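You operate a simulated robot arm through the tools that you are given. There is no shell and no other tool. Be economical: measure what you need, move in short steps, check, and stop when the job is done.

You are at the controls of a simulated robot arm. One attempt, no reset.

Task
Open the trial press and stand its five plates in the rack. Set down upright: port plate.
Where things are to end (x, y in the base frame): port plate within 0.06 m of [0.78, -0.36]; port plate within 0.06 m of [0.78, -0.44]; port plate within 0.06 m of [0.78, -0.51]; port plate within 0.06 m of [0.78, -0.58]; port plate within 0.06 m of [0.78, -0.66].

It is judged by the outcome, as a careful person would: the job done as asked, and still so three seconds after it is handed in. It fails if anything else is knocked over, pushed out of place, dropped, spilled or broken.

Robot
A 6-joint arm with a two-finger gripper, on a carriage that runs on a rail from [0, -0.827] to [0.001, 1.513] (x, y) and turns from -197 to 135 degrees about z. Base frame: it is fixed where the carriage stands at the start and does not move with it; the origin is on the floor, on the carriage's upright axis, x ahead of it, y to its left, z up. Lengths are in m, angles in degrees, forces in N, time in s.
With the tool pointing down near the work surface it reaches from about 0.5 to 0.96 m from the robot's upright axis, wherever it stands. Its first joint turns from -166.0 to 166.0 degrees. Places, roughly: blue sliding block [0.8, 0.1, 0.9]; plate rack of the trial press [0.8, -0.5, 0.8]. Payload 2.54 kg.
The TCP is the grasp point between the finger pads, 0.023 m short of the fingertips. In the tool frame z runs along the fingers and y along their closing line. Largest opening 0.126 m; the body of the gripper starts 0.082 m behind the TCP.
Orientation is told as [roll, pitch, yaw] about the base's x, y, z axes, in that order, counted from this pose: with the fingers straight down and closing along the base's y, the tool's x points along the base's -x, its y along +y and its z along -z.

Tools
- The arm moves only by the tool play_rows. Its argument "deltas" is a list of rows, each an object (a shift or turn left out is 0, a gripper value left out holds the last) with "dp": the shift along the tool's x, y, z in units of 40 mm (1.0 is 40 mm), a list of three; "delta_rot": the turn, a rotation vector about the tool's x, y, z in units of 4 degrees (1.0 is 4 degrees), a list of three; "hand": the opening, from 0 (shut) to 1 (fully open). In form: [{"dp": [tx, ty, tz], "delta_rot": [ax, ay, az], "hand": hand}, ...]. A call has 1 to 8 rows; each row shifts and turns the commanded pose from where the row before left it, along the tool's axes as they then stand. A call with a number of a shift or a turn outside -1 to 1 is refused whole. Rows are played at 5 a second. More than 0.05 m and 8.6 degrees between two rows, or a gripper value outside its range, and nothing of the call is played. A pose out of reach is approached as far as the arm can. The call stops where the force on the tool passes 40 N (or 10 N more than at its start, if that is more) or the arm is blocked; 0.2 s more then pass. The fingers move at their own pace and stop on an object; they squeeze with about 40 N. The grip force told is the motor's: it shows also when the fingers shut on nothing. Time passes only in rows, and 0.2 s behind the last, so rows that do not move let the fingers close. It gives the time, the measured TCP pose, the force on the tool (base axes), the opening and the grip force at its end, in the units of the frame above (readings bear some noise), with the torque about the TCP (base axes, N m) and any sound that the robot's microphone picked up, and new pictures: "show" is both (left out), scene, wrist or none.
- Cameras (640 x 400 px; columns grow to the right, rows downward): "scene" is now at [0.0621, 0.1842, 1.5638]; the picture's right is [-0.21, -0.98, 0.00], its down [-0.63, 0.14, -0.76] and it looks along [0.74, -0.16, -0.65] (base axes); focal length 252 px, centre (320, 200). "wrist" rides on the gripper at [0.082, 0.014, -0.122] in the tool frame; the picture's right is [-0.17, 0.99, 0.00], its down [-0.79, -0.13, -0.60] and it looks along [-0.59, -0.10, 0.80] (tool axes); focal length 243 px, centre (320, 200).
- lift_body(by): slides the trunk up (or, below 0, down) by that many m; the arm and the scene camera ride with it, the base frame stays. It gives what a move gives, with no picture.
- steer(legs): drives the robot by 1 to 6 legs, each [ahead, left, turn to the left] in m, m and degrees, along the robot's own axes; the way and the turn of a leg run together, so that a leg with both is an arc; at most 1.5 m and 180 degrees a leg. The arm and the cameras ride along, it lands a little off, and it stops where it bumps. It keeps to its track: a leg is cut to what the track allows. It gives what a move gives, and a new picture of the scene camera.
- turn_head(pan, tilt): turns the head with the scene camera to pan (to the left, within 120 degrees either way) and tilt (down, from -29 to 69), counted from straight ahead of the robot. It gives what a move gives, and a new picture of the scene camera.
- pixel_to_xyz(camera, pixels): for up to 12 pixels [column, row] of the newest picture of that camera ("zoom" is the newest enlarged one), the place [x, y, z] in the base frame of the surface seen there, good to about 0.003 m. The clock stands still meanwhile.
- enlarge(camera, box): a new picture of the part [left, top, right, bottom] of that camera's present view, enlarged. The clock stands still meanwhile.
- hand_in(): hands the job in; it is judged then, once.

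Keep the steps short. Do not move on a guess: measure, check each grasp and each placing, and mend mistakes. In all there are 80 turns and 260 pictures (those below and enlarged ones count). Leave the gripper open and the arm clear of the work at the hand-in unless told otherwise, and finish with a single line.

The tools are called after "Request:" as name(argument=value, ...) on one line, values as JSON. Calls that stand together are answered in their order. play_rows: Moves the arm, as the interface text tells. Its arguments: {"type":"object","properties":{"deltas":{"type":"array"},"show":{"type":"string","enum":["both","scene","wrist","none"]}},"required":["deltas"]} The other tools are called the same way: lift_body (by) slides the trunk up or down; steer (legs) drives the base; turn_head (pan, tilt) turns the head that bears the scene camera; pixel_to_xyz (camera, pixels) gives the place of the surface under pixels of a picture; enlarge (camera, box) takes an enlarged picture of a part of a camera's view; hand_in () hands the job in.

At the start:

```text
t: 0.0
ee_pos: [0.4761, -0.2271, 1.2007]
tool_rot: [0.0, 0.0, 0.1]
contact_force: [0.7, -0.1, 0.5]
wrist_torque: [-0.01, 0.03, -0.04]
finger_gap: 0.1258
grip_force: 0.1
trunk travel left (down, up): [-0.375, 0.115]
robot x, y, heading: [-0.0001, -0.0045, -0.4]
head pan, tilt: [-12.2, 40.5]
```

scene: 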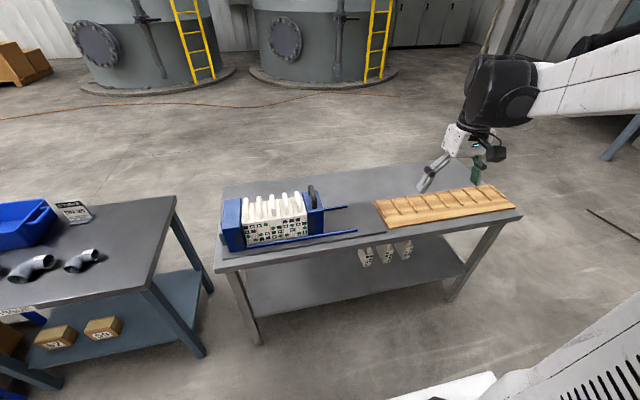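
wrist: 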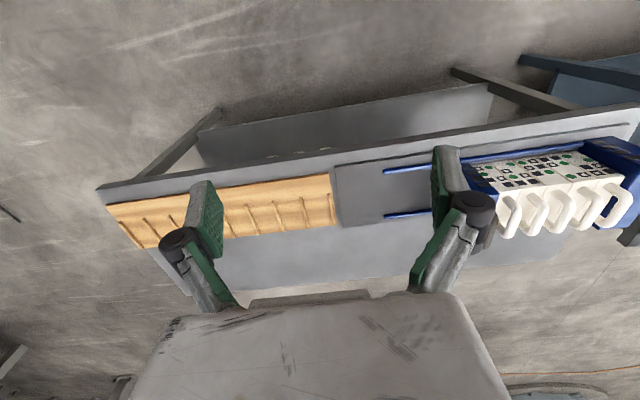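

The press with white plates and a rack with slots are on the bench. I will look closer at both.

Request:
enlarge(camera="scene", box=[210, 170, 370, 270])

Request:
enlarge(camera="scene", box=[360, 160, 530, 266])

```text
4.00 times, centred on (290, 220) of scene
```

zoom: 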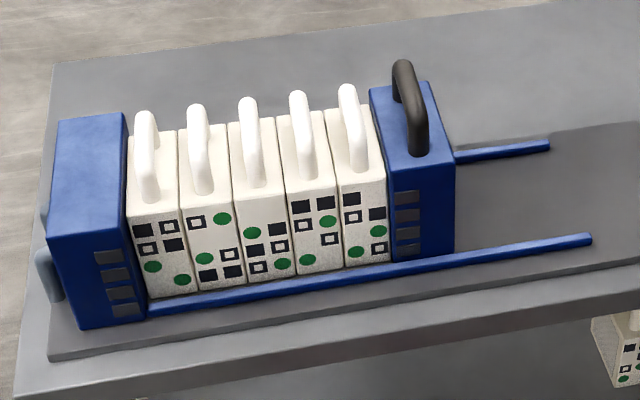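

```text
3.76 times, centred on (445, 213) of scene
```

zoom: 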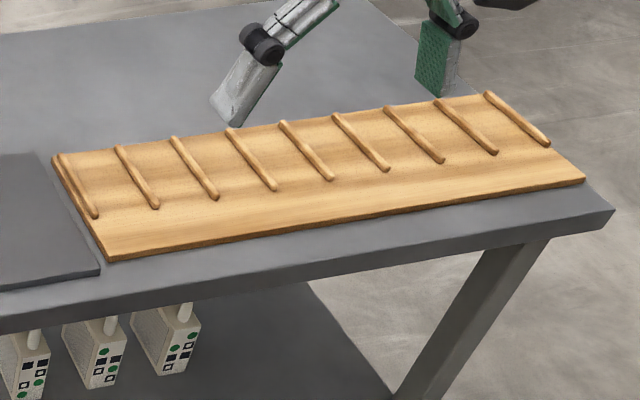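

Measure rack ridges now on the zoom picture.

Request:
pixel_to_xyz(camera="zoom", pixels=[[58, 158], [96, 215], [118, 150], [155, 206], [173, 140], [215, 196], [230, 132], [273, 188], [331, 178], [388, 168], [440, 160], [494, 152]])

Request:
pixel_to_xyz(camera="zoom", pixels=[[546, 143], [488, 96], [110, 255], [583, 178], [300, 170], [245, 175], [200, 230], [30, 200]])

Request:
enlarge(camera="scene", box=[210, 170, 370, 270])

Request:
pixel_to_xyz(camera="zoom", pixels=[[403, 65], [418, 150], [372, 92], [392, 170], [446, 165], [428, 85], [420, 220], [392, 255], [452, 250], [585, 240], [547, 146], [360, 170]])

Request:
pixel_to_xyz(camera="zoom", pixels=[[346, 88], [360, 168], [298, 96], [306, 176], [247, 102], [253, 184], [195, 110], [205, 188], [145, 117], [150, 198], [130, 215], [80, 230]])

Request:
pixel_to_xyz(camera="zoom", pixels=[[365, 265], [345, 200], [380, 190], [372, 110], [325, 110], [150, 290], [45, 270], [520, 200], [100, 115], [110, 310], [330, 60]])

```text
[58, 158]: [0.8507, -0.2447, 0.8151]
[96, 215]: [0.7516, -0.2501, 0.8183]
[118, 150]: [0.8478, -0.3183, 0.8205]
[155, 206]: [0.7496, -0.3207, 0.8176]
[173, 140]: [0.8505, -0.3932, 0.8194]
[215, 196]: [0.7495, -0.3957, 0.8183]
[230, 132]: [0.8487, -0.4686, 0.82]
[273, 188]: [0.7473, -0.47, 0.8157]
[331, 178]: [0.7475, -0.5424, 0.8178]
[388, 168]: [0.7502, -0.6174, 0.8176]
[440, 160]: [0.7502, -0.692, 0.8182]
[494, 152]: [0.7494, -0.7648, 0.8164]
```

```text
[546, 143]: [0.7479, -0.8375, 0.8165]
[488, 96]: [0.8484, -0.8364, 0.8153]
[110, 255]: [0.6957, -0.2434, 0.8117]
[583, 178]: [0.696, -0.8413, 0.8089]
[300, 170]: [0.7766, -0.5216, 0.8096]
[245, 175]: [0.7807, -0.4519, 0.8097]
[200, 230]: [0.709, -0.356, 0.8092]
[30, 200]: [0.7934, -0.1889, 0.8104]
```

```text
4.00 times, centred on (290, 220) of scene
```

zoom: 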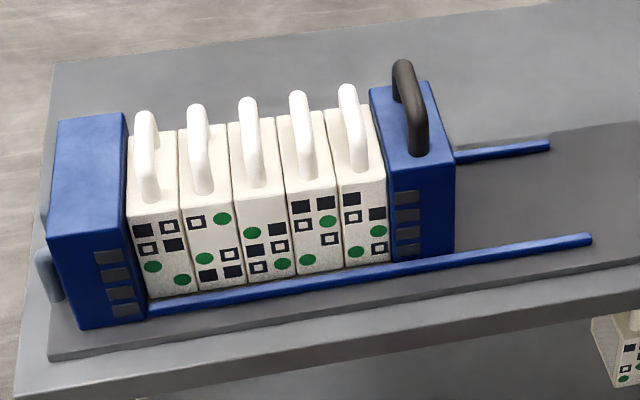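

```text
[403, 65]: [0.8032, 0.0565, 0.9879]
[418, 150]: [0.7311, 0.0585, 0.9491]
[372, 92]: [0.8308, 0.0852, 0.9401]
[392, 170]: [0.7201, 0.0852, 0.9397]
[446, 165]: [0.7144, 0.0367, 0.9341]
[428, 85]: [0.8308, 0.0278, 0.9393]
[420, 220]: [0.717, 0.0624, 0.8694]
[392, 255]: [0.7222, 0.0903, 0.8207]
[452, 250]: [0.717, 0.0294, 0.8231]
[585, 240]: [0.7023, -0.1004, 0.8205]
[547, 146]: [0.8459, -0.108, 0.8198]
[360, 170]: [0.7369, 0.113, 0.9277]
```

```text
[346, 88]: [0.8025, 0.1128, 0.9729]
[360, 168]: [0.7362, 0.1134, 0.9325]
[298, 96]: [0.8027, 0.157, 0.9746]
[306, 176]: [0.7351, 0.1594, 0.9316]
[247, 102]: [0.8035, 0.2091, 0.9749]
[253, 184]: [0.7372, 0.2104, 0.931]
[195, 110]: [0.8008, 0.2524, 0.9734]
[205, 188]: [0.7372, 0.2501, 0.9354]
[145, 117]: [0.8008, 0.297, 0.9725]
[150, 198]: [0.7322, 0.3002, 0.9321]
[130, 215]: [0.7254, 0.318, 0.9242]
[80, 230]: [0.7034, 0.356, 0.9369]
```

```text
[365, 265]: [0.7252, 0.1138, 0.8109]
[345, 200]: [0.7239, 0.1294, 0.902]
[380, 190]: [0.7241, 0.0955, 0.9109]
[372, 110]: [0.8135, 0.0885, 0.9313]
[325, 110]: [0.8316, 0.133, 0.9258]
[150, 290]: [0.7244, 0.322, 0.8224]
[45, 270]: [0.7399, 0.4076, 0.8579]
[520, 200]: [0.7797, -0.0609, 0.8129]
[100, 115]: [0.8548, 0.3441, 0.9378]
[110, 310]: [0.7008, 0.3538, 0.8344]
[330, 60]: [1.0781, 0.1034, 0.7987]
```

Plates stand at y≈0.112, 0.157, 0.208, 0.252, 0.298 (x≈0.78, handle tops z 0.974); the block handle is at y≈0.057, top 0.988. The rack's slot centres sit at y −0.357…−0.655. From a carriage position near y −0.16 both press and rack are in reach, so I drive there.

Request:
steer(legs=[[0, -0.16, 0]])

```text
t: 1.4
ee_pos: [0.4748, -0.3889, 1.2013]
tool_rot: [-0.1, 0.0, 0.0]
contact_force: [0.1, -0.1, -1.1]
wrist_torque: [0.03, -0.01, -0.01]
finger_gap: 0.126
grip_force: 0.0
trunk travel left (down, up): [-0.375, 0.115]
robot x, y, heading: [-0.0025, -0.1641, -0.1]
head pan, tilt: [-12.2, 40.5]
```

scene: 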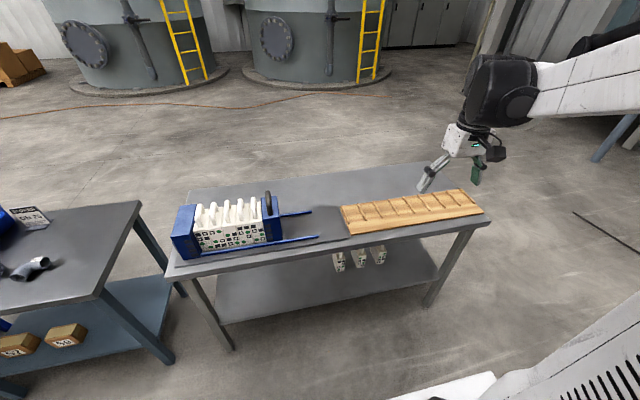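

Now travel to about 0.10 m above the black handle (0.777, 0.058), closing the fingers to about 0.06 on the way.

Request:
play_rows(deltas=[{"dp": [-0.63, 0.93, 0.23], "hand": 0.5}, {"dp": [-0.63, 0.93, 0.23]}, {"dp": [-0.63, 0.93, 0.23]}, {"dp": [-0.63, 0.93, 0.23]}, {"dp": [-0.63, 0.93, 0.23]}, {"dp": [-0.63, 0.93, 0.23]}], show="none")

Request:
play_rows(deltas=[{"dp": [-0.63, 0.93, 0.23]}, {"dp": [-0.63, 0.93, 0.23]}, {"dp": [-0.63, 0.93, 0.23]}, {"dp": [-0.63, 0.93, 0.23]}, {"dp": [-0.63, 0.93, 0.23]}, {"dp": [-0.63, 0.93, 0.23]}, {}])

```text
t: 2.8
ee_pos: [0.6296, -0.1647, 1.146]
tool_rot: [0.0, 0.0, 0.0]
contact_force: [0.4, 0.9, 0.1]
wrist_torque: [0.0, -0.02, -0.02]
finger_gap: 0.0629
grip_force: 0.0
trunk travel left (down, up): [-0.375, 0.115]
robot x, y, heading: [0.0005, -0.1591, 0.3]
head pan, tilt: [-12.2, 40.5]
```

```text
t: 4.4
ee_pos: [0.7779, 0.0615, 1.0918]
tool_rot: [0.0, -0.1, 0.1]
contact_force: [-0.6, -0.6, -0.3]
wrist_torque: [-0.02, 0.01, 0.0]
finger_gap: 0.0629
grip_force: 0.1
trunk travel left (down, up): [-0.375, 0.115]
robot x, y, heading: [-0.0037, -0.1641, 0.2]
head pan, tilt: [-12.2, 40.5]
```

scene: 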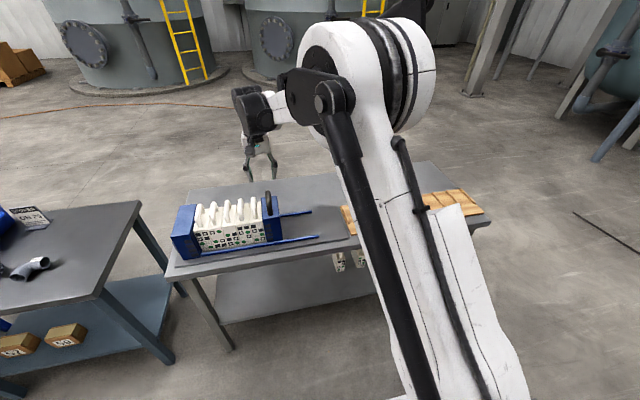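
wrist: 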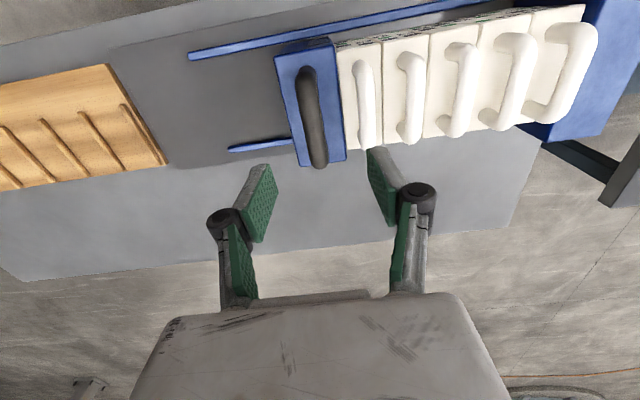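

Handles seen from above: measure their ends on the wrist picture.

Request:
pixel_to_xyz(camera="wrist", pixels=[[306, 72], [320, 162], [312, 115], [359, 65], [368, 142], [405, 60], [410, 138], [462, 48], [455, 130], [517, 45], [495, 122], [545, 115]])

Request:
enlarge(camera="wrist", box=[260, 0, 620, 225])

```text
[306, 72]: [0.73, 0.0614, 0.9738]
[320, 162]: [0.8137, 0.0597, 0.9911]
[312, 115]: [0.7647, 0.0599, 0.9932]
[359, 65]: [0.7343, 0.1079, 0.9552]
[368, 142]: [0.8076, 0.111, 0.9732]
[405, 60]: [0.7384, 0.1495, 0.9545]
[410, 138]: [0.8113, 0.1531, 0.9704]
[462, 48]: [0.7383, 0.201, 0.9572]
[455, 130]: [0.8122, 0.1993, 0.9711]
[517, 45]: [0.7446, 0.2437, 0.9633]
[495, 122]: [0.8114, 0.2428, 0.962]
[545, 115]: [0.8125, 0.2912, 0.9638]
```

```text
1.78 times, centred on (440, 112) of wrist
```

zoom: 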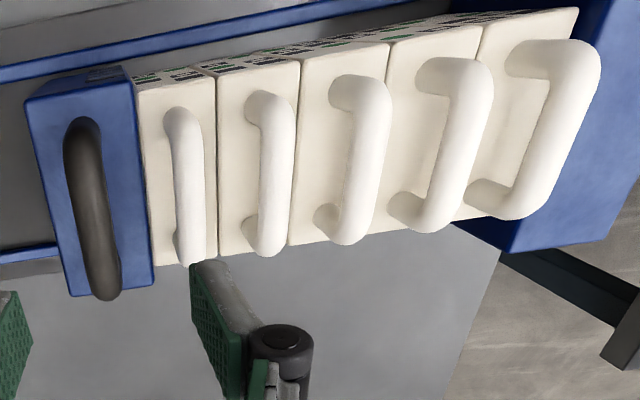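

Black handle centre at (0.773, 0.060), top 0.993. I narrow to 0.044, descend to z 0.978 and close.

Request:
play_rows(deltas=[{"dp": [0.1, -0.04, 0.7], "hand": 0.35}, {"dp": [0, 0, 0.7]}, {"dp": [0, 0, 0.7]}, {"dp": [0, 0, 0.7]}, {}], show="wrist")

```text
t: 5.6
ee_pos: [0.7743, 0.0573, 0.9791]
tool_rot: [0.0, 0.0, 0.0]
contact_force: [-1.0, 0.2, -0.9]
wrist_torque: [-0.01, 0.0, -0.03]
finger_gap: 0.0437
grip_force: 0.0
trunk travel left (down, up): [-0.375, 0.115]
robot x, y, heading: [-0.0017, -0.1605, 0.0]
head pan, tilt: [-12.2, 40.5]
```

wrist: 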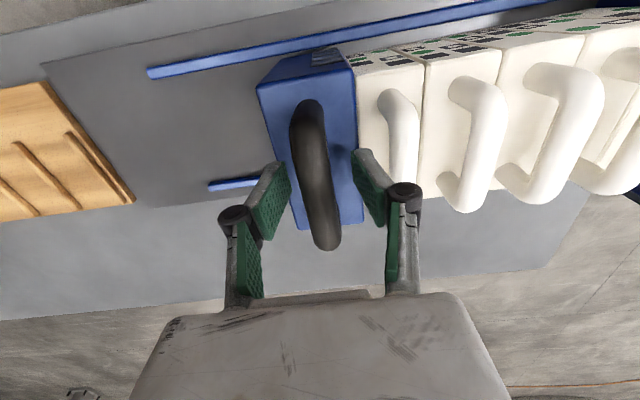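

The fingers straddle the black handle. Close, then slide the block a little along −y and see.

Request:
play_rows(deltas=[{"hand": 0}, {}, {}, {}], show="none")

Request:
play_rows(deltas=[{"dp": [0, -0.3, 0]}, {"dp": [0, -0.3, 0]}, {"dp": [0, -0.3, 0]}, {}])

```text
t: 6.6
ee_pos: [0.7747, 0.0549, 0.9788]
tool_rot: [0.1, 0.0, 0.1]
contact_force: [-9.7, -10.6, -10.4]
wrist_torque: [-0.07, 0.16, -0.06]
finger_gap: 0.009
grip_force: 35.8
trunk travel left (down, up): [-0.375, 0.115]
robot x, y, heading: [0.002, -0.1632, -0.5]
head pan, tilt: [-12.2, 40.5]
```

```text
t: 7.6
ee_pos: [0.7736, 0.0203, 0.9779]
tool_rot: [-0.1, -0.1, -0.1]
contact_force: [5.3, -1.7, 8.0]
wrist_torque: [0.03, -0.05, -0.06]
finger_gap: 0.0085
grip_force: 36.1
trunk travel left (down, up): [-0.375, 0.115]
robot x, y, heading: [-0.0017, -0.1611, 0.2]
head pan, tilt: [-12.2, 40.5]
```

scene: 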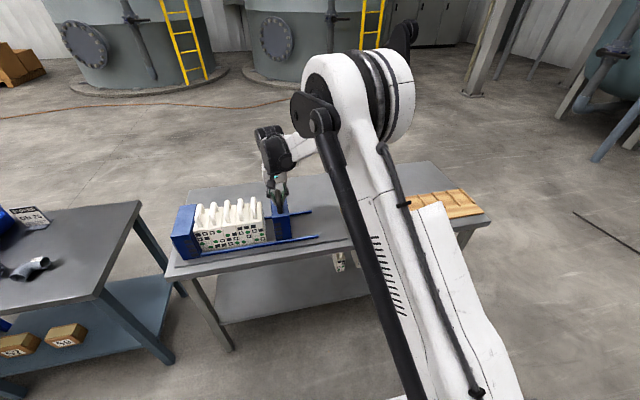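
wrist: 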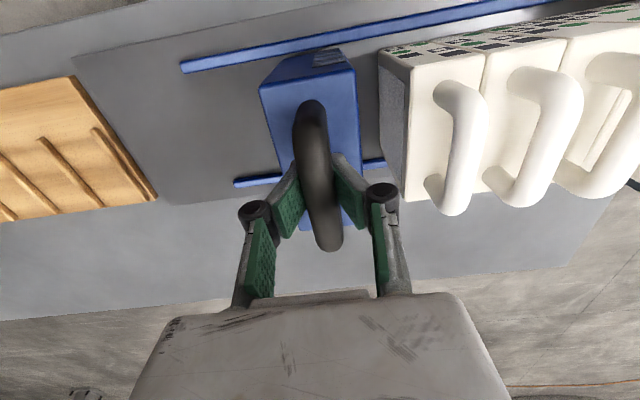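

The block slid freely and the plates stayed put. I slide on about 0.06 m; the rails end at y≈−0.105, so it stays on them.

Request:
play_rows(deltas=[{"dp": [0, -0.3, 0]}, {"dp": [0, -0.3, 0]}, {"dp": [0, -0.3, 0]}, {"dp": [0, -0.3, 0]}, {"dp": [0, -0.3, 0]}, {}])

```text
t: 8.8
ee_pos: [0.7731, -0.0328, 0.9783]
tool_rot: [0.0, 0.2, 0.2]
contact_force: [-2.6, -1.5, -10.0]
wrist_torque: [0.04, -0.35, -0.18]
finger_gap: 0.0084
grip_force: 35.9
trunk travel left (down, up): [-0.375, 0.115]
robot x, y, heading: [0.0014, -0.1666, -0.1]
head pan, tilt: [-12.2, 40.5]
stopped in row 5: the force on the tool passed its limit at 43 N (the readings are from after the stop); the commanded pose is now the measured one
```

scene: 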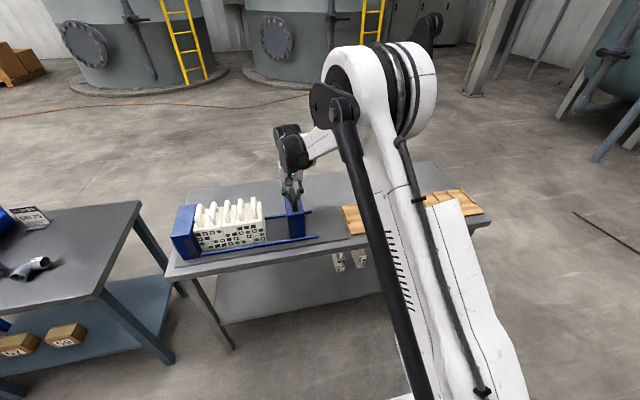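
wrist: 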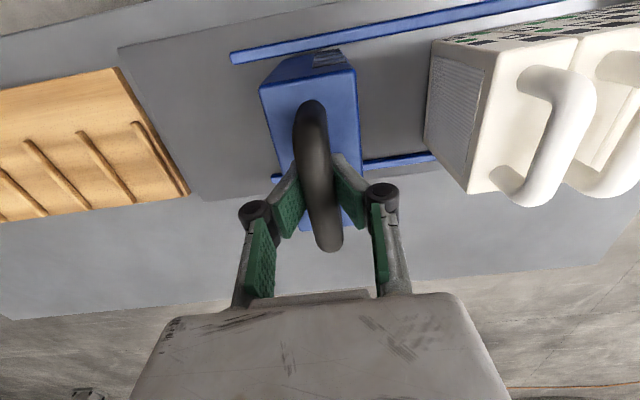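

The block reached its end stop, open by about 0.09 m. Release, rise and go above the first plate (y≈0.111), then look.

Request:
play_rows(deltas=[{"hand": 0.35}, {}, {"dp": [0, 0, -0.9]}, {"dp": [0, 0, -0.9]}, {"dp": [0, 0.9, 0]}, {"dp": [0, 0.9, 0]}, {"dp": [0, 0.9, 0]}, {"dp": [0, 0.9, 0]}], show="none")

Request:
play_rows(deltas=[{}], show="wrist")

```text
t: 10.6
ee_pos: [0.7745, 0.1123, 1.0516]
tool_rot: [0.1, 0.0, 0.2]
contact_force: [-0.3, -0.8, -0.4]
wrist_torque: [-0.01, 0.01, 0.01]
finger_gap: 0.0444
grip_force: 0.1
trunk travel left (down, up): [-0.375, 0.115]
robot x, y, heading: [0.0014, -0.1619, 0.1]
head pan, tilt: [-12.2, 40.5]
```

```text
t: 11.0
ee_pos: [0.7742, 0.1117, 1.0515]
tool_rot: [0.0, 0.0, 0.0]
contact_force: [-0.3, -0.2, -0.4]
wrist_torque: [-0.03, -0.03, 0.01]
finger_gap: 0.0442
grip_force: 0.2
trunk travel left (down, up): [-0.375, 0.115]
robot x, y, heading: [0.0017, -0.1631, 0.0]
head pan, tilt: [-12.2, 40.5]
```

wrist: 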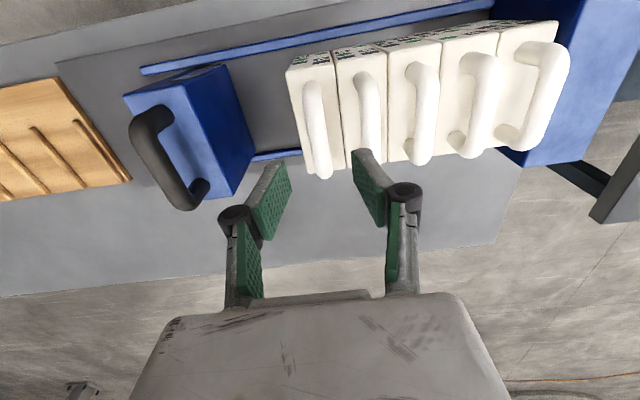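

Request:
pixel_to_xyz(camera="wrist", pixels=[[316, 125], [369, 115], [424, 105], [480, 98], [540, 90], [310, 90], [318, 165], [295, 110], [335, 105], [386, 100]])

```text
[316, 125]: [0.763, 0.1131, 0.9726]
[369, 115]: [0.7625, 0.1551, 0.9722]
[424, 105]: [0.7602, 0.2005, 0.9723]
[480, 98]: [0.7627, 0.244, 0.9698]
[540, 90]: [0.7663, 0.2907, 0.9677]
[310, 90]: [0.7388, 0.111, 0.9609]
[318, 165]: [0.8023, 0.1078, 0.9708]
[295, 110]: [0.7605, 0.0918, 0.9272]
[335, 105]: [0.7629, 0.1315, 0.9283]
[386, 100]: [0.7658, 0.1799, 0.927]
```

First handle centre y≈0.112, in line with the gripper. Narrow to 0.035, descend to z≈0.960, close.

Request:
play_rows(deltas=[{"dp": [0, 0, 0.76], "hand": 0.28}, {"dp": [0, 0, 0.76]}, {"dp": [0, 0, 0.76]}, {}, {"hand": 0}, {}, {}, {}], show="wrist")

```text
t: 12.8
ee_pos: [0.7726, 0.1125, 0.96]
tool_rot: [-0.1, 0.2, 0.1]
contact_force: [-0.9, -0.8, 0.2]
wrist_torque: [0.01, 0.03, -0.05]
finger_gap: 0.0061
grip_force: 30.9
trunk travel left (down, up): [-0.375, 0.115]
robot x, y, heading: [0.0007, -0.1635, 0.1]
head pan, tilt: [-12.2, 40.5]
```

wrist: 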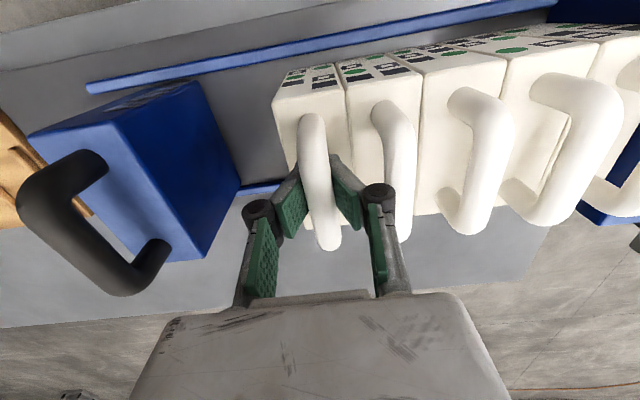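

Fingers are on both sides of the bar. Test lift 20 mm.

Request:
play_rows(deltas=[{"dp": [0, 0, -0.25]}, {"dp": [0, 0, -0.25]}, {}])

```text
t: 13.6
ee_pos: [0.7734, 0.1111, 0.9806]
tool_rot: [0.0, 0.1, 0.1]
contact_force: [-0.4, 0.1, -3.4]
wrist_torque: [0.01, 0.02, -0.02]
finger_gap: 0.006
grip_force: 31.2
trunk travel left (down, up): [-0.375, 0.115]
robot x, y, heading: [-0.0011, -0.1629, 0.2]
head pan, tilt: [-12.2, 40.5]
```

scene: 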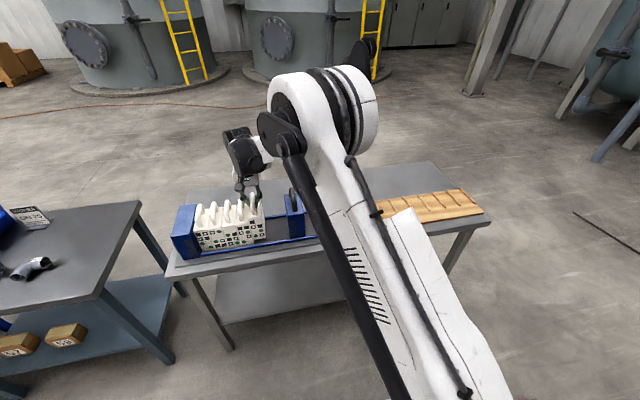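
wrist: 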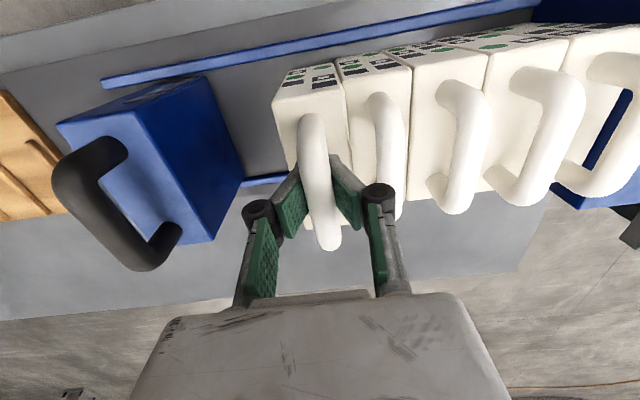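

The plate is lifted (weight ≈3.4 N, neighbours still). Raise to z≈1.17, above the black handle, and carry to y≈−0.655.

Request:
play_rows(deltas=[{"dp": [0, 0, -0.95]}, {"dp": [0, 0, -0.95]}, {"dp": [0, 0, -0.95]}, {"dp": [0, 0, -0.95]}, {"dp": [0, -0.5, -0.95]}, {"dp": [0, -0.95, 0]}, {"dp": [0, -0.95, 0]}, {"dp": [0, -0.95, 0]}], show="wrist")

Request:
play_rows(deltas=[{"dp": [0, -0.95, 0]}, {"dp": [0, -0.95, 0]}, {"dp": [0, -0.95, 0]}, {"dp": [0, -0.95, 0]}, {"dp": [0, -0.95, 0]}, {"dp": [0, -0.95, 0]}, {"dp": [0, -0.95, 0]}, {"dp": [0, -0.95, 0]}], show="none")

Request:
play_rows(deltas=[{"dp": [0, -0.95, 0]}, {"dp": [0, -0.95, 0]}, {"dp": [0, -0.95, 0]}, {"dp": [0, -0.95, 0]}, {"dp": [0, -0.95, 0]}, {"dp": [0, -0.95, 0]}, {"dp": [0, -0.95, 0]}, {"dp": [0, -0.95, 0]}], show="both")

```text
t: 15.4
ee_pos: [0.775, -0.0219, 1.169]
tool_rot: [0.0, 0.3, 0.1]
contact_force: [0.7, -0.5, -5.0]
wrist_torque: [0.03, -0.01, -0.01]
finger_gap: 0.0059
grip_force: 30.9
trunk travel left (down, up): [-0.375, 0.115]
robot x, y, heading: [-0.0006, -0.1616, -0.0]
head pan, tilt: [-12.2, 40.5]
```

wrist: 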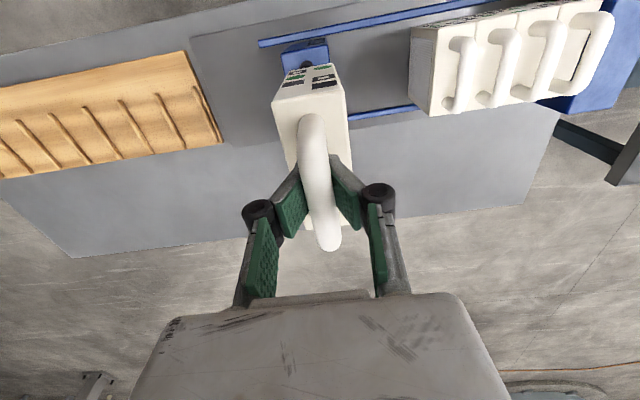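

```text
t: 17.2
ee_pos: [0.7723, -0.3269, 1.1692]
tool_rot: [0.0, 0.3, 0.2]
contact_force: [0.3, -1.1, -4.3]
wrist_torque: [-0.01, 0.02, -0.03]
finger_gap: 0.006
grip_force: 30.5
trunk travel left (down, up): [-0.375, 0.115]
robot x, y, heading: [-0.0005, -0.1624, 0.1]
head pan, tilt: [-12.2, 40.5]
```

```text
t: 19.0
ee_pos: [0.7755, -0.6328, 1.1696]
tool_rot: [0.0, 0.2, 0.1]
contact_force: [-1.0, 0.2, -3.7]
wrist_torque: [0.0, 0.04, -0.03]
finger_gap: 0.0063
grip_force: 30.6
trunk travel left (down, up): [-0.375, 0.115]
robot x, y, heading: [-0.0009, -0.1632, -0.1]
head pan, tilt: [-12.2, 40.5]
```

scene: 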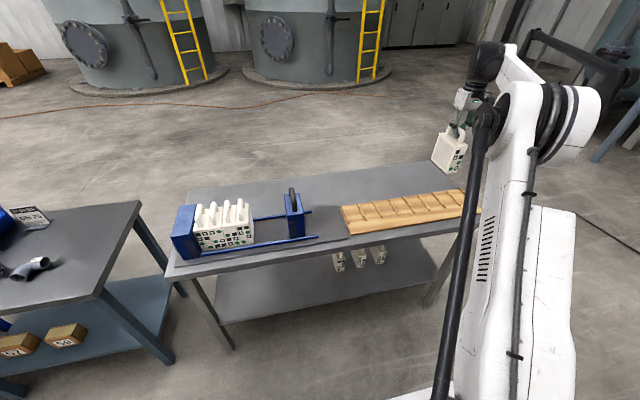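
wrist: 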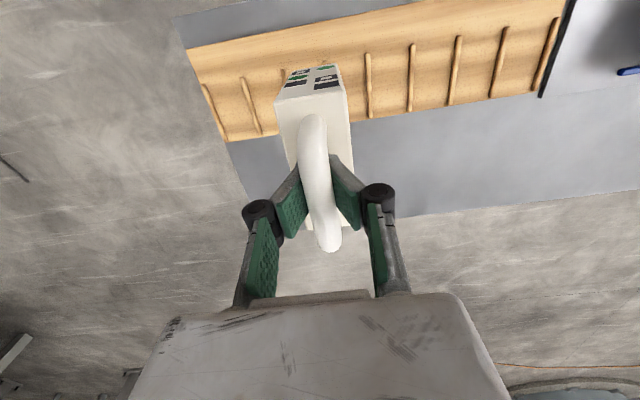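

Still held. Shift to y −0.655 and descend to z≈0.985 (bottom ~25 mm above the rack).

Request:
play_rows(deltas=[{"dp": [-0.08, -0.55, 0.5]}, {"dp": [0, 0, 0.9]}, {"dp": [0, 0, 0.9]}, {"dp": [0, 0, 0.9]}, {"dp": [0, 0, 0.9]}, {"dp": [0, 0, 0.5]}, {}])

```text
t: 20.6
ee_pos: [0.7765, -0.6551, 0.9851]
tool_rot: [0.1, 0.2, 0.1]
contact_force: [-0.1, -0.3, -3.7]
wrist_torque: [0.01, 0.03, 0.02]
finger_gap: 0.0061
grip_force: 30.3
trunk travel left (down, up): [-0.375, 0.115]
robot x, y, heading: [0.0021, -0.1632, 0.1]
head pan, tilt: [-12.2, 40.5]
```

scene: 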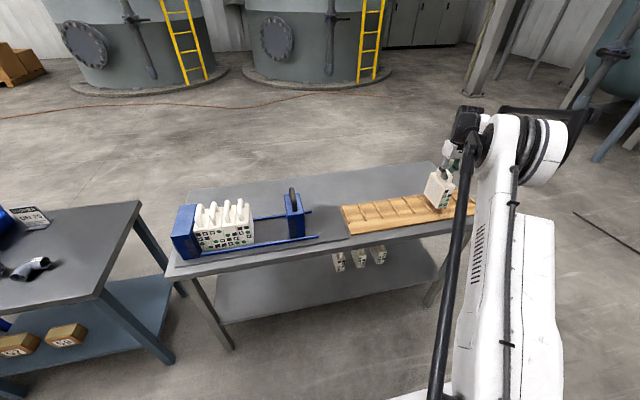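
wrist: 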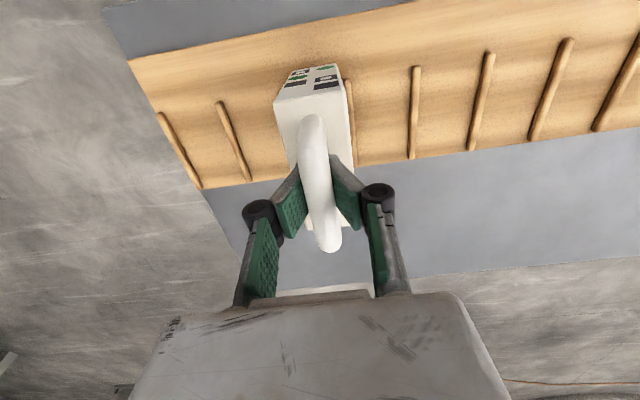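

Check alignment with the ridges before lowering.

Request:
enlarge(camera="scene", box=[390, 150, 490, 230])

```text
5.00 times, centred on (440, 190) of scene
```

zoom: 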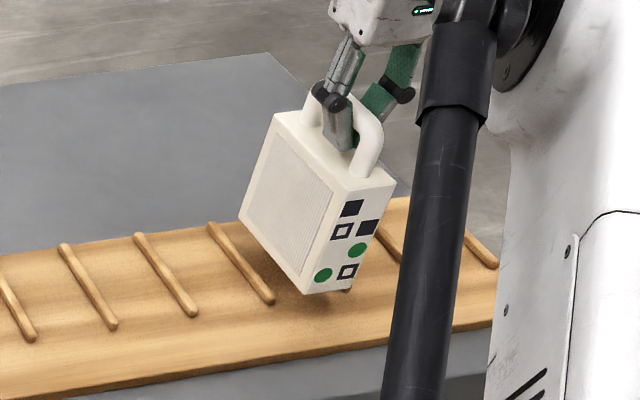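

Request:
pixel_to_xyz(camera="zoom", pixels=[[306, 285], [350, 283], [338, 190], [386, 190], [272, 298], [246, 210], [320, 230]])

```text
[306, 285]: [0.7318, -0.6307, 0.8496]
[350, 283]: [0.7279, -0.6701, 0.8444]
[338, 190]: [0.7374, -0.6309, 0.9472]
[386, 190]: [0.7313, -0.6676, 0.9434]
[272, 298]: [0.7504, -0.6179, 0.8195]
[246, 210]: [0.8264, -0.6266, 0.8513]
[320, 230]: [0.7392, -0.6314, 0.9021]
```

Plate spans y −0.630…−0.675 inside the slot −0.617…−0.692. Lower gently until it rests.

Request:
play_rows(deltas=[{"dp": [0, 0, 0.3]}, {"dp": [0, 0, 0.2]}, {"dp": [0, 0, 0.1]}, {"dp": [0, 0, 0.05]}, {}], show="wrist")

```text
t: 21.8
ee_pos: [0.7778, -0.6532, 0.9606]
tool_rot: [0.0, 0.2, 0.1]
contact_force: [0.0, 0.0, -2.9]
wrist_torque: [0.01, 0.05, -0.05]
finger_gap: 0.0061
grip_force: 30.6
trunk travel left (down, up): [-0.375, 0.115]
robot x, y, heading: [0.0018, -0.1619, 0.3]
head pan, tilt: [-12.2, 40.5]
```

wrist: 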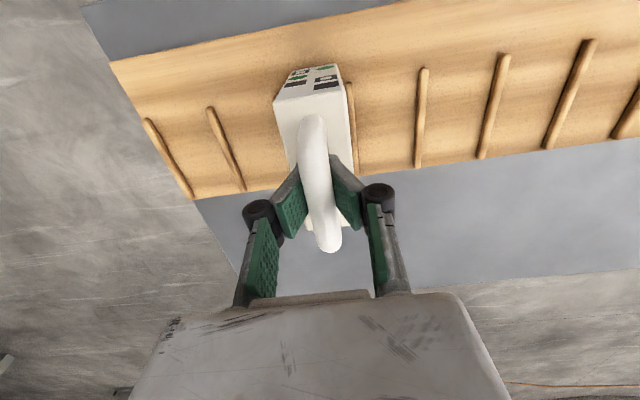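

Still carrying the weight (−2.9 N); lower in 2 mm steps.

Request:
play_rows(deltas=[{"dp": [0, 0, 0.05]}, {"dp": [0, 0, 0.05]}, {}], show="none")

Request:
enlarge(camera="scene", box=[390, 150, 490, 230])

```text
t: 22.6
ee_pos: [0.7779, -0.6524, 0.9554]
tool_rot: [-0.1, 0.1, 0.1]
contact_force: [1.7, 2.0, 4.2]
wrist_torque: [-0.03, -0.01, 0.03]
finger_gap: 0.006
grip_force: 29.3
trunk travel left (down, up): [-0.375, 0.115]
robot x, y, heading: [-0.0021, -0.1627, 0.0]
head pan, tilt: [-12.2, 40.5]
```

```text
5.00 times, centred on (440, 190) of scene
```

zoom: 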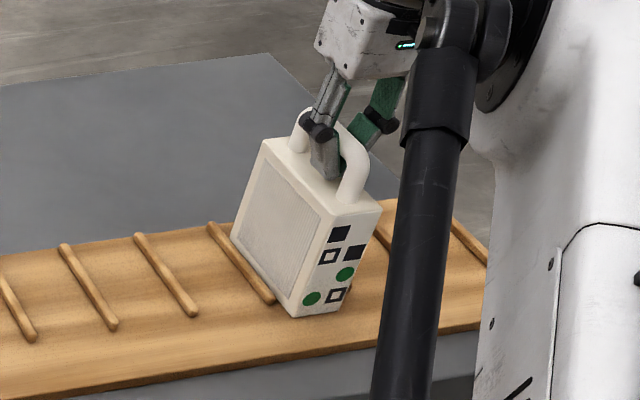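

It rests on the rack (force reversed to +4 N). Open the fingers and rise straight up.

Request:
play_rows(deltas=[{"hand": 0.35}, {}, {"dp": [0, 0, -0.3]}, {"dp": [0, 0, -0.8]}, {"dp": [0, 0, -0.8]}, {"dp": [0, 0, -0.8]}])

```text
t: 24.0
ee_pos: [0.7755, -0.6511, 1.063]
tool_rot: [-0.1, 0.1, 0.0]
contact_force: [-0.3, -0.2, 0.8]
wrist_torque: [-0.03, 0.01, 0.0]
finger_gap: 0.0442
grip_force: 0.0
trunk travel left (down, up): [-0.375, 0.115]
robot x, y, heading: [-0.0006, -0.1628, 0.2]
head pan, tilt: [-12.2, 40.5]
```

scene: 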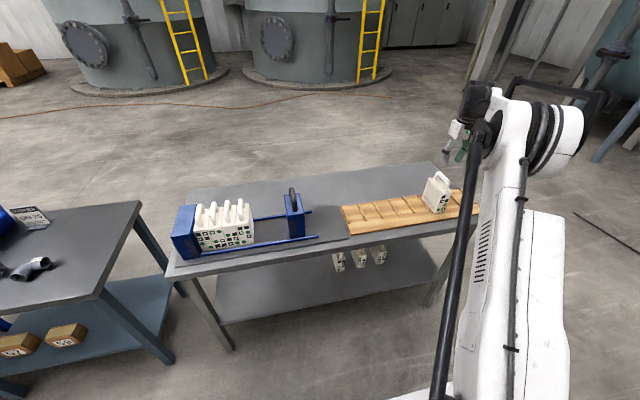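
wrist: 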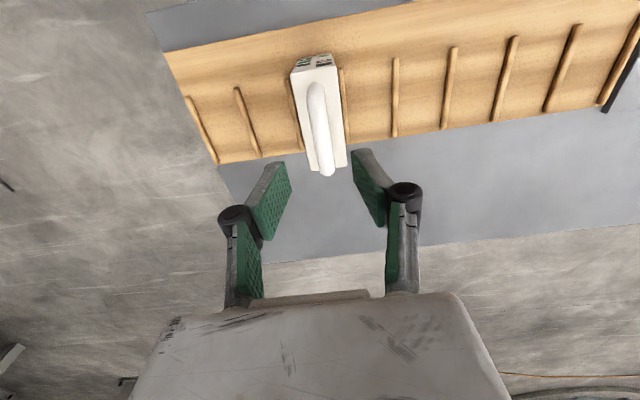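

The first plate stands upright in its slot. Travel back at z≈1.06 to above plate two (y≈0.157).

Request:
play_rows(deltas=[{"dp": [0, 0.962, 0], "hand": 0.28}, {"dp": [0, 0.962, 0]}, {"dp": [0, 0.962, 0]}, {"dp": [0, 0.962, 0]}, {"dp": [0, 0.962, 0]}, {"dp": [0, 0.962, 0]}, {"dp": [0, 0.962, 0]}, {"dp": [0, 0.962, 0]}], show="none")

Request:
play_rows(deltas=[{"dp": [0, 0.962, 0]}, {"dp": [0, 0.962, 0]}, {"dp": [0, 0.962, 0]}, {"dp": [0, 0.962, 0]}, {"dp": [0, 0.962, 0]}, {"dp": [0, 0.962, 0]}, {"dp": [0, 0.962, 0]}, {"dp": [0, 0.962, 0]}], show="none")

Request:
play_rows(deltas=[{"dp": [0, 0.962, 0]}, {"dp": [0, 0.962, 0]}, {"dp": [0, 0.962, 0]}, {"dp": [0, 0.962, 0]}, {"dp": [0, 0.962, 0]}, {}], show="wrist")

```text
t: 25.8
ee_pos: [0.778, -0.3415, 1.0656]
tool_rot: [0.1, 0.1, 0.0]
contact_force: [0.0, -1.2, -0.6]
wrist_torque: [-0.01, 0.03, 0.0]
finger_gap: 0.0354
grip_force: 0.0
trunk travel left (down, up): [-0.375, 0.115]
robot x, y, heading: [-0.0018, -0.1625, 0.1]
head pan, tilt: [-12.2, 40.5]
```

```text
t: 27.6
ee_pos: [0.778, -0.0347, 1.0616]
tool_rot: [0.0, 0.1, 0.1]
contact_force: [0.5, 0.2, 0.3]
wrist_torque: [-0.02, 0.04, 0.01]
finger_gap: 0.0356
grip_force: 0.0
trunk travel left (down, up): [-0.375, 0.115]
robot x, y, heading: [0.0009, -0.1642, -0.1]
head pan, tilt: [-12.2, 40.5]
```

```text
t: 29.0
ee_pos: [0.7776, 0.1551, 1.0626]
tool_rot: [-0.1, 0.2, 0.2]
contact_force: [-0.1, -0.2, -0.3]
wrist_torque: [0.04, 0.03, -0.02]
finger_gap: 0.0352
grip_force: 0.0
trunk travel left (down, up): [-0.375, 0.115]
robot x, y, heading: [-0.0018, -0.1627, 0.1]
head pan, tilt: [-12.2, 40.5]
```

wrist: 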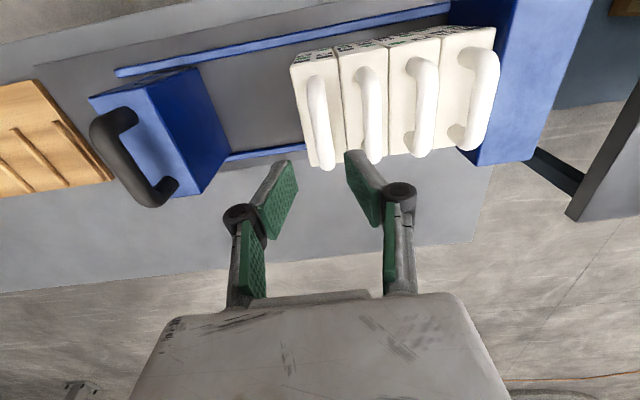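

Request:
pixel_to_xyz(camera="wrist", pixels=[[319, 120], [370, 110], [424, 102], [484, 95], [298, 110], [338, 105], [390, 95], [442, 80], [492, 60]])

```text
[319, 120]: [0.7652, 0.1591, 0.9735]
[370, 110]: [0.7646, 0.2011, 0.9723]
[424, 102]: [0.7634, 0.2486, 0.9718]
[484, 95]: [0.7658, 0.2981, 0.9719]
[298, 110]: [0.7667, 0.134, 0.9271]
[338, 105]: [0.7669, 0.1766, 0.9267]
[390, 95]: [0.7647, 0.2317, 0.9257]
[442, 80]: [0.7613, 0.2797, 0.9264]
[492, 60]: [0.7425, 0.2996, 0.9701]
```

Handle two at y≈0.158. Descend to 0.960, close, and lift 20 mm as a test.

Request:
play_rows(deltas=[{"dp": [0.1, 0.05, 0.85]}, {"dp": [0, 0, 0.85]}, {"dp": [0, 0, 0.86]}, {}, {"hand": 0}, {}, {}, {}], show="wrist")

Request:
play_rows(deltas=[{"dp": [0, 0, -0.25]}, {"dp": [0, 0, -0.25]}, {}], show="wrist")

```text
t: 30.8
ee_pos: [0.7721, 0.1585, 0.9601]
tool_rot: [0.0, 0.2, 0.0]
contact_force: [0.2, 0.0, -0.7]
wrist_torque: [-0.02, 0.08, -0.03]
finger_gap: 0.006
grip_force: 30.9
trunk travel left (down, up): [-0.375, 0.115]
robot x, y, heading: [-0.0015, -0.1626, -0.2]
head pan, tilt: [-12.2, 40.5]
```

wrist: 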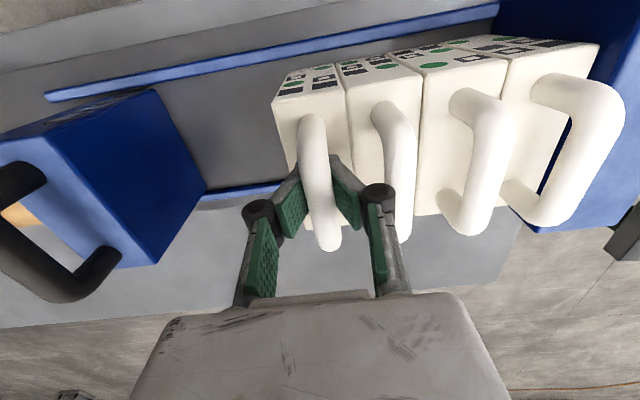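

```text
t: 31.6
ee_pos: [0.7714, 0.1577, 0.9797]
tool_rot: [-0.1, 0.1, 0.1]
contact_force: [0.4, 0.6, -4.2]
wrist_torque: [0.01, 0.01, -0.01]
finger_gap: 0.006
grip_force: 30.6
trunk travel left (down, up): [-0.375, 0.115]
robot x, y, heading: [-0.0006, -0.1643, 0.1]
head pan, tilt: [-12.2, 40.5]
```

wrist: 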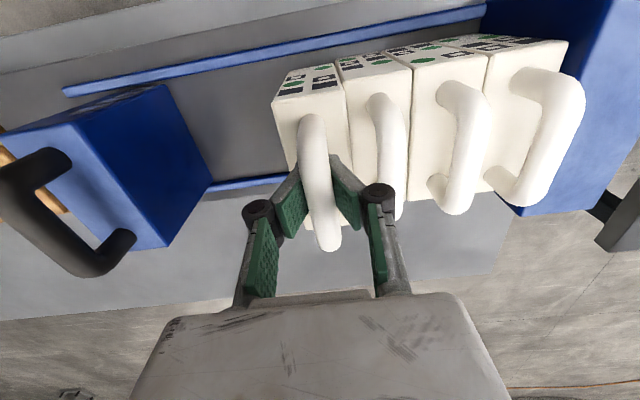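

Held. Lift and carry to y −0.580.

Request:
play_rows(deltas=[{"dp": [0, 0, -0.95]}, {"dp": [0, 0, -0.95]}, {"dp": [0, 0, -0.95]}, {"dp": [0, 0, -0.95]}, {"dp": [-0.1, -0.5, -0.95]}, {"dp": [0, -0.945, 0]}, {"dp": [0, -0.945, 0]}, {"dp": [0, -0.945, 0]}], show="none")

Request:
play_rows(deltas=[{"dp": [0, -0.945, 0]}, {"dp": [0, -0.945, 0]}, {"dp": [0, -0.945, 0]}, {"dp": [0, -0.945, 0]}, {"dp": [0, -0.945, 0]}, {"dp": [0, -0.945, 0]}, {"dp": [0, -0.945, 0]}, {"dp": [0, -0.945, 0]}], show="none")

Request:
play_rows(deltas=[{"dp": [0, -0.945, 0]}, {"dp": [0, -0.945, 0]}, {"dp": [0, -0.945, 0]}, {"dp": [0, -0.945, 0]}, {"dp": [0, -0.945, 0]}, {"dp": [0, -0.945, 0]}, {"dp": [0, -0.945, 0]}, {"dp": [0, -0.945, 0]}], show="wrist")

```text
t: 33.4
ee_pos: [0.7758, 0.0225, 1.1721]
tool_rot: [0.1, 0.0, 0.1]
contact_force: [-0.9, 0.2, -3.6]
wrist_torque: [0.03, 0.05, -0.01]
finger_gap: 0.0061
grip_force: 30.9
trunk travel left (down, up): [-0.375, 0.115]
robot x, y, heading: [0.0002, -0.1641, 0.2]
head pan, tilt: [-12.2, 40.5]
```

```text
t: 35.2
ee_pos: [0.7771, -0.2767, 1.1705]
tool_rot: [0.0, 0.2, 0.2]
contact_force: [0.1, -0.3, -3.5]
wrist_torque: [-0.04, 0.0, -0.02]
finger_gap: 0.006
grip_force: 30.5
trunk travel left (down, up): [-0.375, 0.115]
robot x, y, heading: [0.003, -0.1639, 0.1]
head pan, tilt: [-12.2, 40.5]
```

```text
t: 37.0
ee_pos: [0.7793, -0.5808, 1.1694]
tool_rot: [0.0, 0.2, 0.1]
contact_force: [-0.5, -0.6, -2.9]
wrist_torque: [0.0, 0.03, -0.01]
finger_gap: 0.006
grip_force: 30.2
trunk travel left (down, up): [-0.375, 0.115]
robot x, y, heading: [-0.0025, -0.1587, -0.0]
head pan, tilt: [-12.2, 40.5]
```

wrist: 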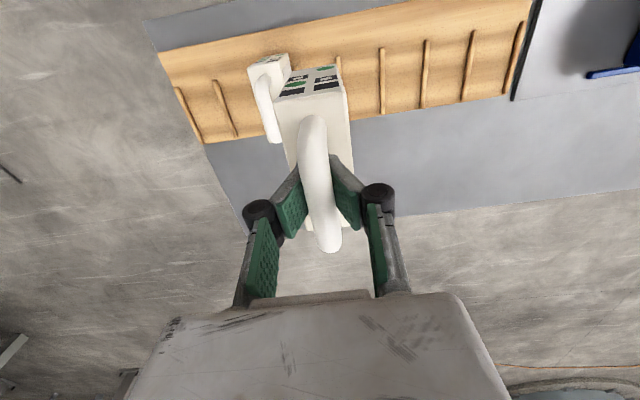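

Aligned at y −0.581. Descend to z 0.985 and check.

Request:
play_rows(deltas=[{"dp": [0, 0, 0.92]}, {"dp": [0, 0, 0.92]}, {"dp": [0, 0, 0.92]}, {"dp": [0, 0, 0.92]}, {"dp": [0, 0, 0.92]}, {}], show="none")

Request:
enlarge(camera="scene", box=[370, 150, 490, 240])

```text
t: 38.4
ee_pos: [0.778, -0.5776, 0.9867]
tool_rot: [-0.1, 0.1, 0.0]
contact_force: [0.0, -0.4, -3.5]
wrist_torque: [-0.01, 0.04, 0.02]
finger_gap: 0.0059
grip_force: 29.7
trunk travel left (down, up): [-0.375, 0.115]
robot x, y, heading: [-0.0001, -0.1607, 0.2]
head pan, tilt: [-12.2, 40.5]
```

```text
4.44 times, centred on (430, 195) of scene
```

zoom: 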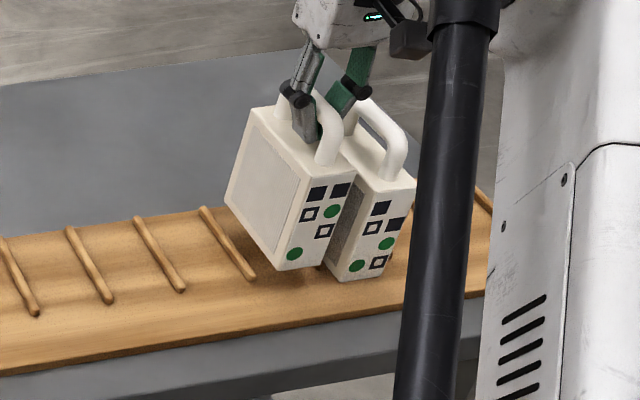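

It hangs over its slot. Lower 30 mm gently.

Request:
play_rows(deltas=[{"dp": [0, -0.03, 0.3]}, {"dp": [0, 0, 0.2]}, {"dp": [0, 0, 0.1]}, {"dp": [0, 0, 0.07]}, {"dp": [0, 0, 0.07]}, {}], show="none")

Request:
enlarge(camera="scene", box=[370, 150, 490, 240])

```text
t: 39.8
ee_pos: [0.7758, -0.5802, 0.9569]
tool_rot: [0.0, 0.1, 0.2]
contact_force: [2.2, 1.0, 3.6]
wrist_torque: [-0.02, 0.06, -0.02]
finger_gap: 0.0058
grip_force: 30.3
trunk travel left (down, up): [-0.375, 0.115]
robot x, y, heading: [-0.0002, -0.1583, -0.1]
head pan, tilt: [-12.2, 40.5]
```

```text
4.44 times, centred on (430, 195) of scene
```

zoom: 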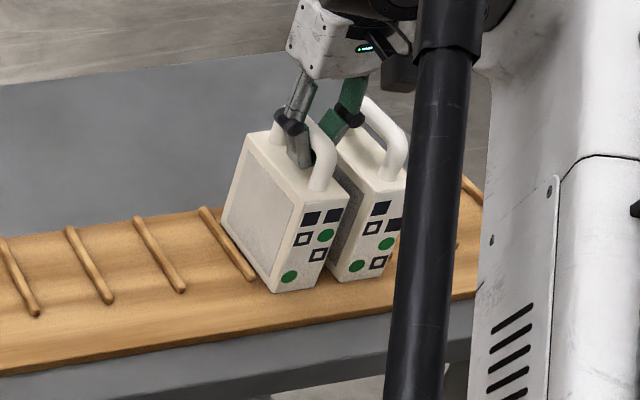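

Resting (+3.6 N). Release, rise, and check.

Request:
play_rows(deltas=[{"hand": 0.28}, {}, {"dp": [0, 0, -0.3]}, {"dp": [0, 0, -0.8]}, {"dp": [0, 0, -0.8]}, {"dp": [0, 0, -0.8]}])

```text
t: 41.2
ee_pos: [0.7755, -0.5817, 1.0671]
tool_rot: [0.0, 0.2, 0.1]
contact_force: [0.4, 0.0, -0.8]
wrist_torque: [0.01, 0.02, 0.0]
finger_gap: 0.0356
grip_force: 0.1
trunk travel left (down, up): [-0.375, 0.115]
robot x, y, heading: [0.0008, -0.1602, 0.1]
head pan, tilt: [-12.2, 40.5]
```

scene: 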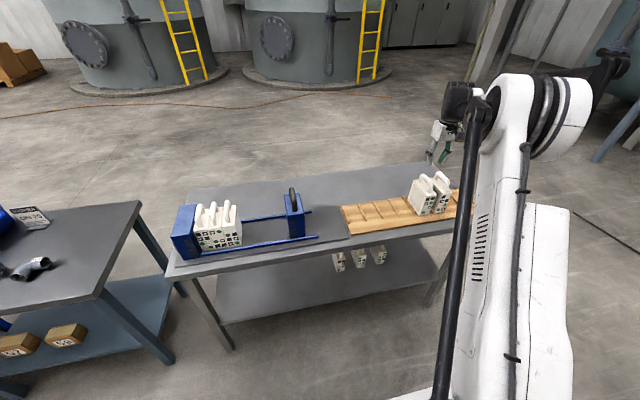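
wrist: 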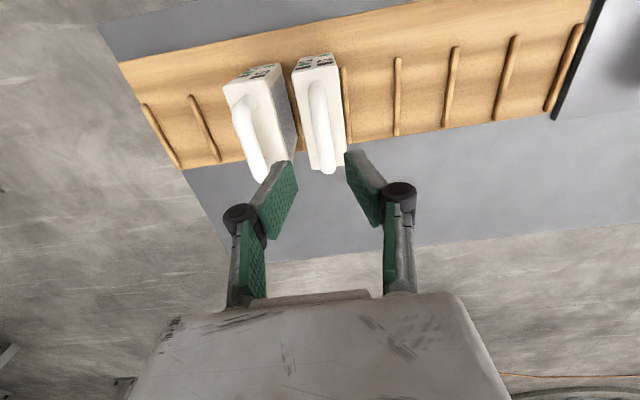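

Two plates stand well. Travel back to above plate three (y≈0.204).

Request:
play_rows(deltas=[{"dp": [0, 0.935, 0]}, {"dp": [0, 0.935, 0]}, {"dp": [0, 0.935, 0]}, {"dp": [0, 0.935, 0]}, {"dp": [0, 0.935, 0]}, {"dp": [0, 0.935, 0]}, {"dp": [0, 0.935, 0]}], show="none")

Request:
play_rows(deltas=[{"dp": [0, 0.935, 0]}, {"dp": [0, 0.935, 0]}, {"dp": [0, 0.935, 0]}, {"dp": [0, 0.935, 0]}, {"dp": [0, 0.935, 0]}, {"dp": [0, 0.935, 0]}, {"dp": [0, 0.935, 0]}], show="none")

Request:
play_rows(deltas=[{"dp": [0, 0.935, 0]}, {"dp": [0, 0.935, 0]}, {"dp": [0, 0.935, 0]}, {"dp": [0, 0.935, 0]}, {"dp": [0, 0.935, 0]}, {"dp": [0, 0.935, 0]}, {"dp": [0, 0.935, 0]}, {}], show="wrist")

```text
t: 42.8
ee_pos: [0.7785, -0.3188, 1.0634]
tool_rot: [0.0, 0.1, 0.1]
contact_force: [0.2, 0.4, 0.6]
wrist_torque: [0.04, 0.01, -0.01]
finger_gap: 0.0351
grip_force: 0.0
trunk travel left (down, up): [-0.375, 0.115]
robot x, y, heading: [0.0015, -0.1633, 0.3]
head pan, tilt: [-12.2, 40.5]
```

```text
t: 44.4
ee_pos: [0.7777, -0.0556, 1.0661]
tool_rot: [0.0, 0.1, 0.1]
contact_force: [0.0, -0.2, 0.9]
wrist_torque: [0.03, -0.02, 0.01]
finger_gap: 0.0354
grip_force: 0.0
trunk travel left (down, up): [-0.375, 0.115]
robot x, y, heading: [0.0024, -0.1625, -0.0]
head pan, tilt: [-12.2, 40.5]
```

```text
t: 46.2
ee_pos: [0.7794, 0.2036, 1.0652]
tool_rot: [0.0, 0.1, 0.1]
contact_force: [-0.9, 0.0, 0.0]
wrist_torque: [-0.02, 0.01, 0.01]
finger_gap: 0.0352
grip_force: 0.0
trunk travel left (down, up): [-0.375, 0.115]
robot x, y, heading: [0.0005, -0.1592, -0.1]
head pan, tilt: [-12.2, 40.5]
```

wrist: 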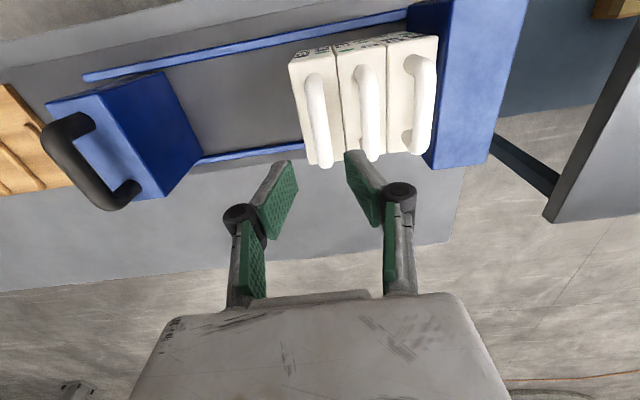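

Request:
pixel_to_xyz(camera="wrist", pixels=[[317, 118], [316, 100], [368, 110], [423, 102], [296, 105], [338, 100], [388, 92], [435, 75]])

```text
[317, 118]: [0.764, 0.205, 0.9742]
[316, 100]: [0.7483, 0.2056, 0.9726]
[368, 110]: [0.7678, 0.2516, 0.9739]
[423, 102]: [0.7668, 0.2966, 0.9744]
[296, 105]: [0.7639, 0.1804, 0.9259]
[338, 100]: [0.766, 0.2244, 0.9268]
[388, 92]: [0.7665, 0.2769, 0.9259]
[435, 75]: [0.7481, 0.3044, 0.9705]
```

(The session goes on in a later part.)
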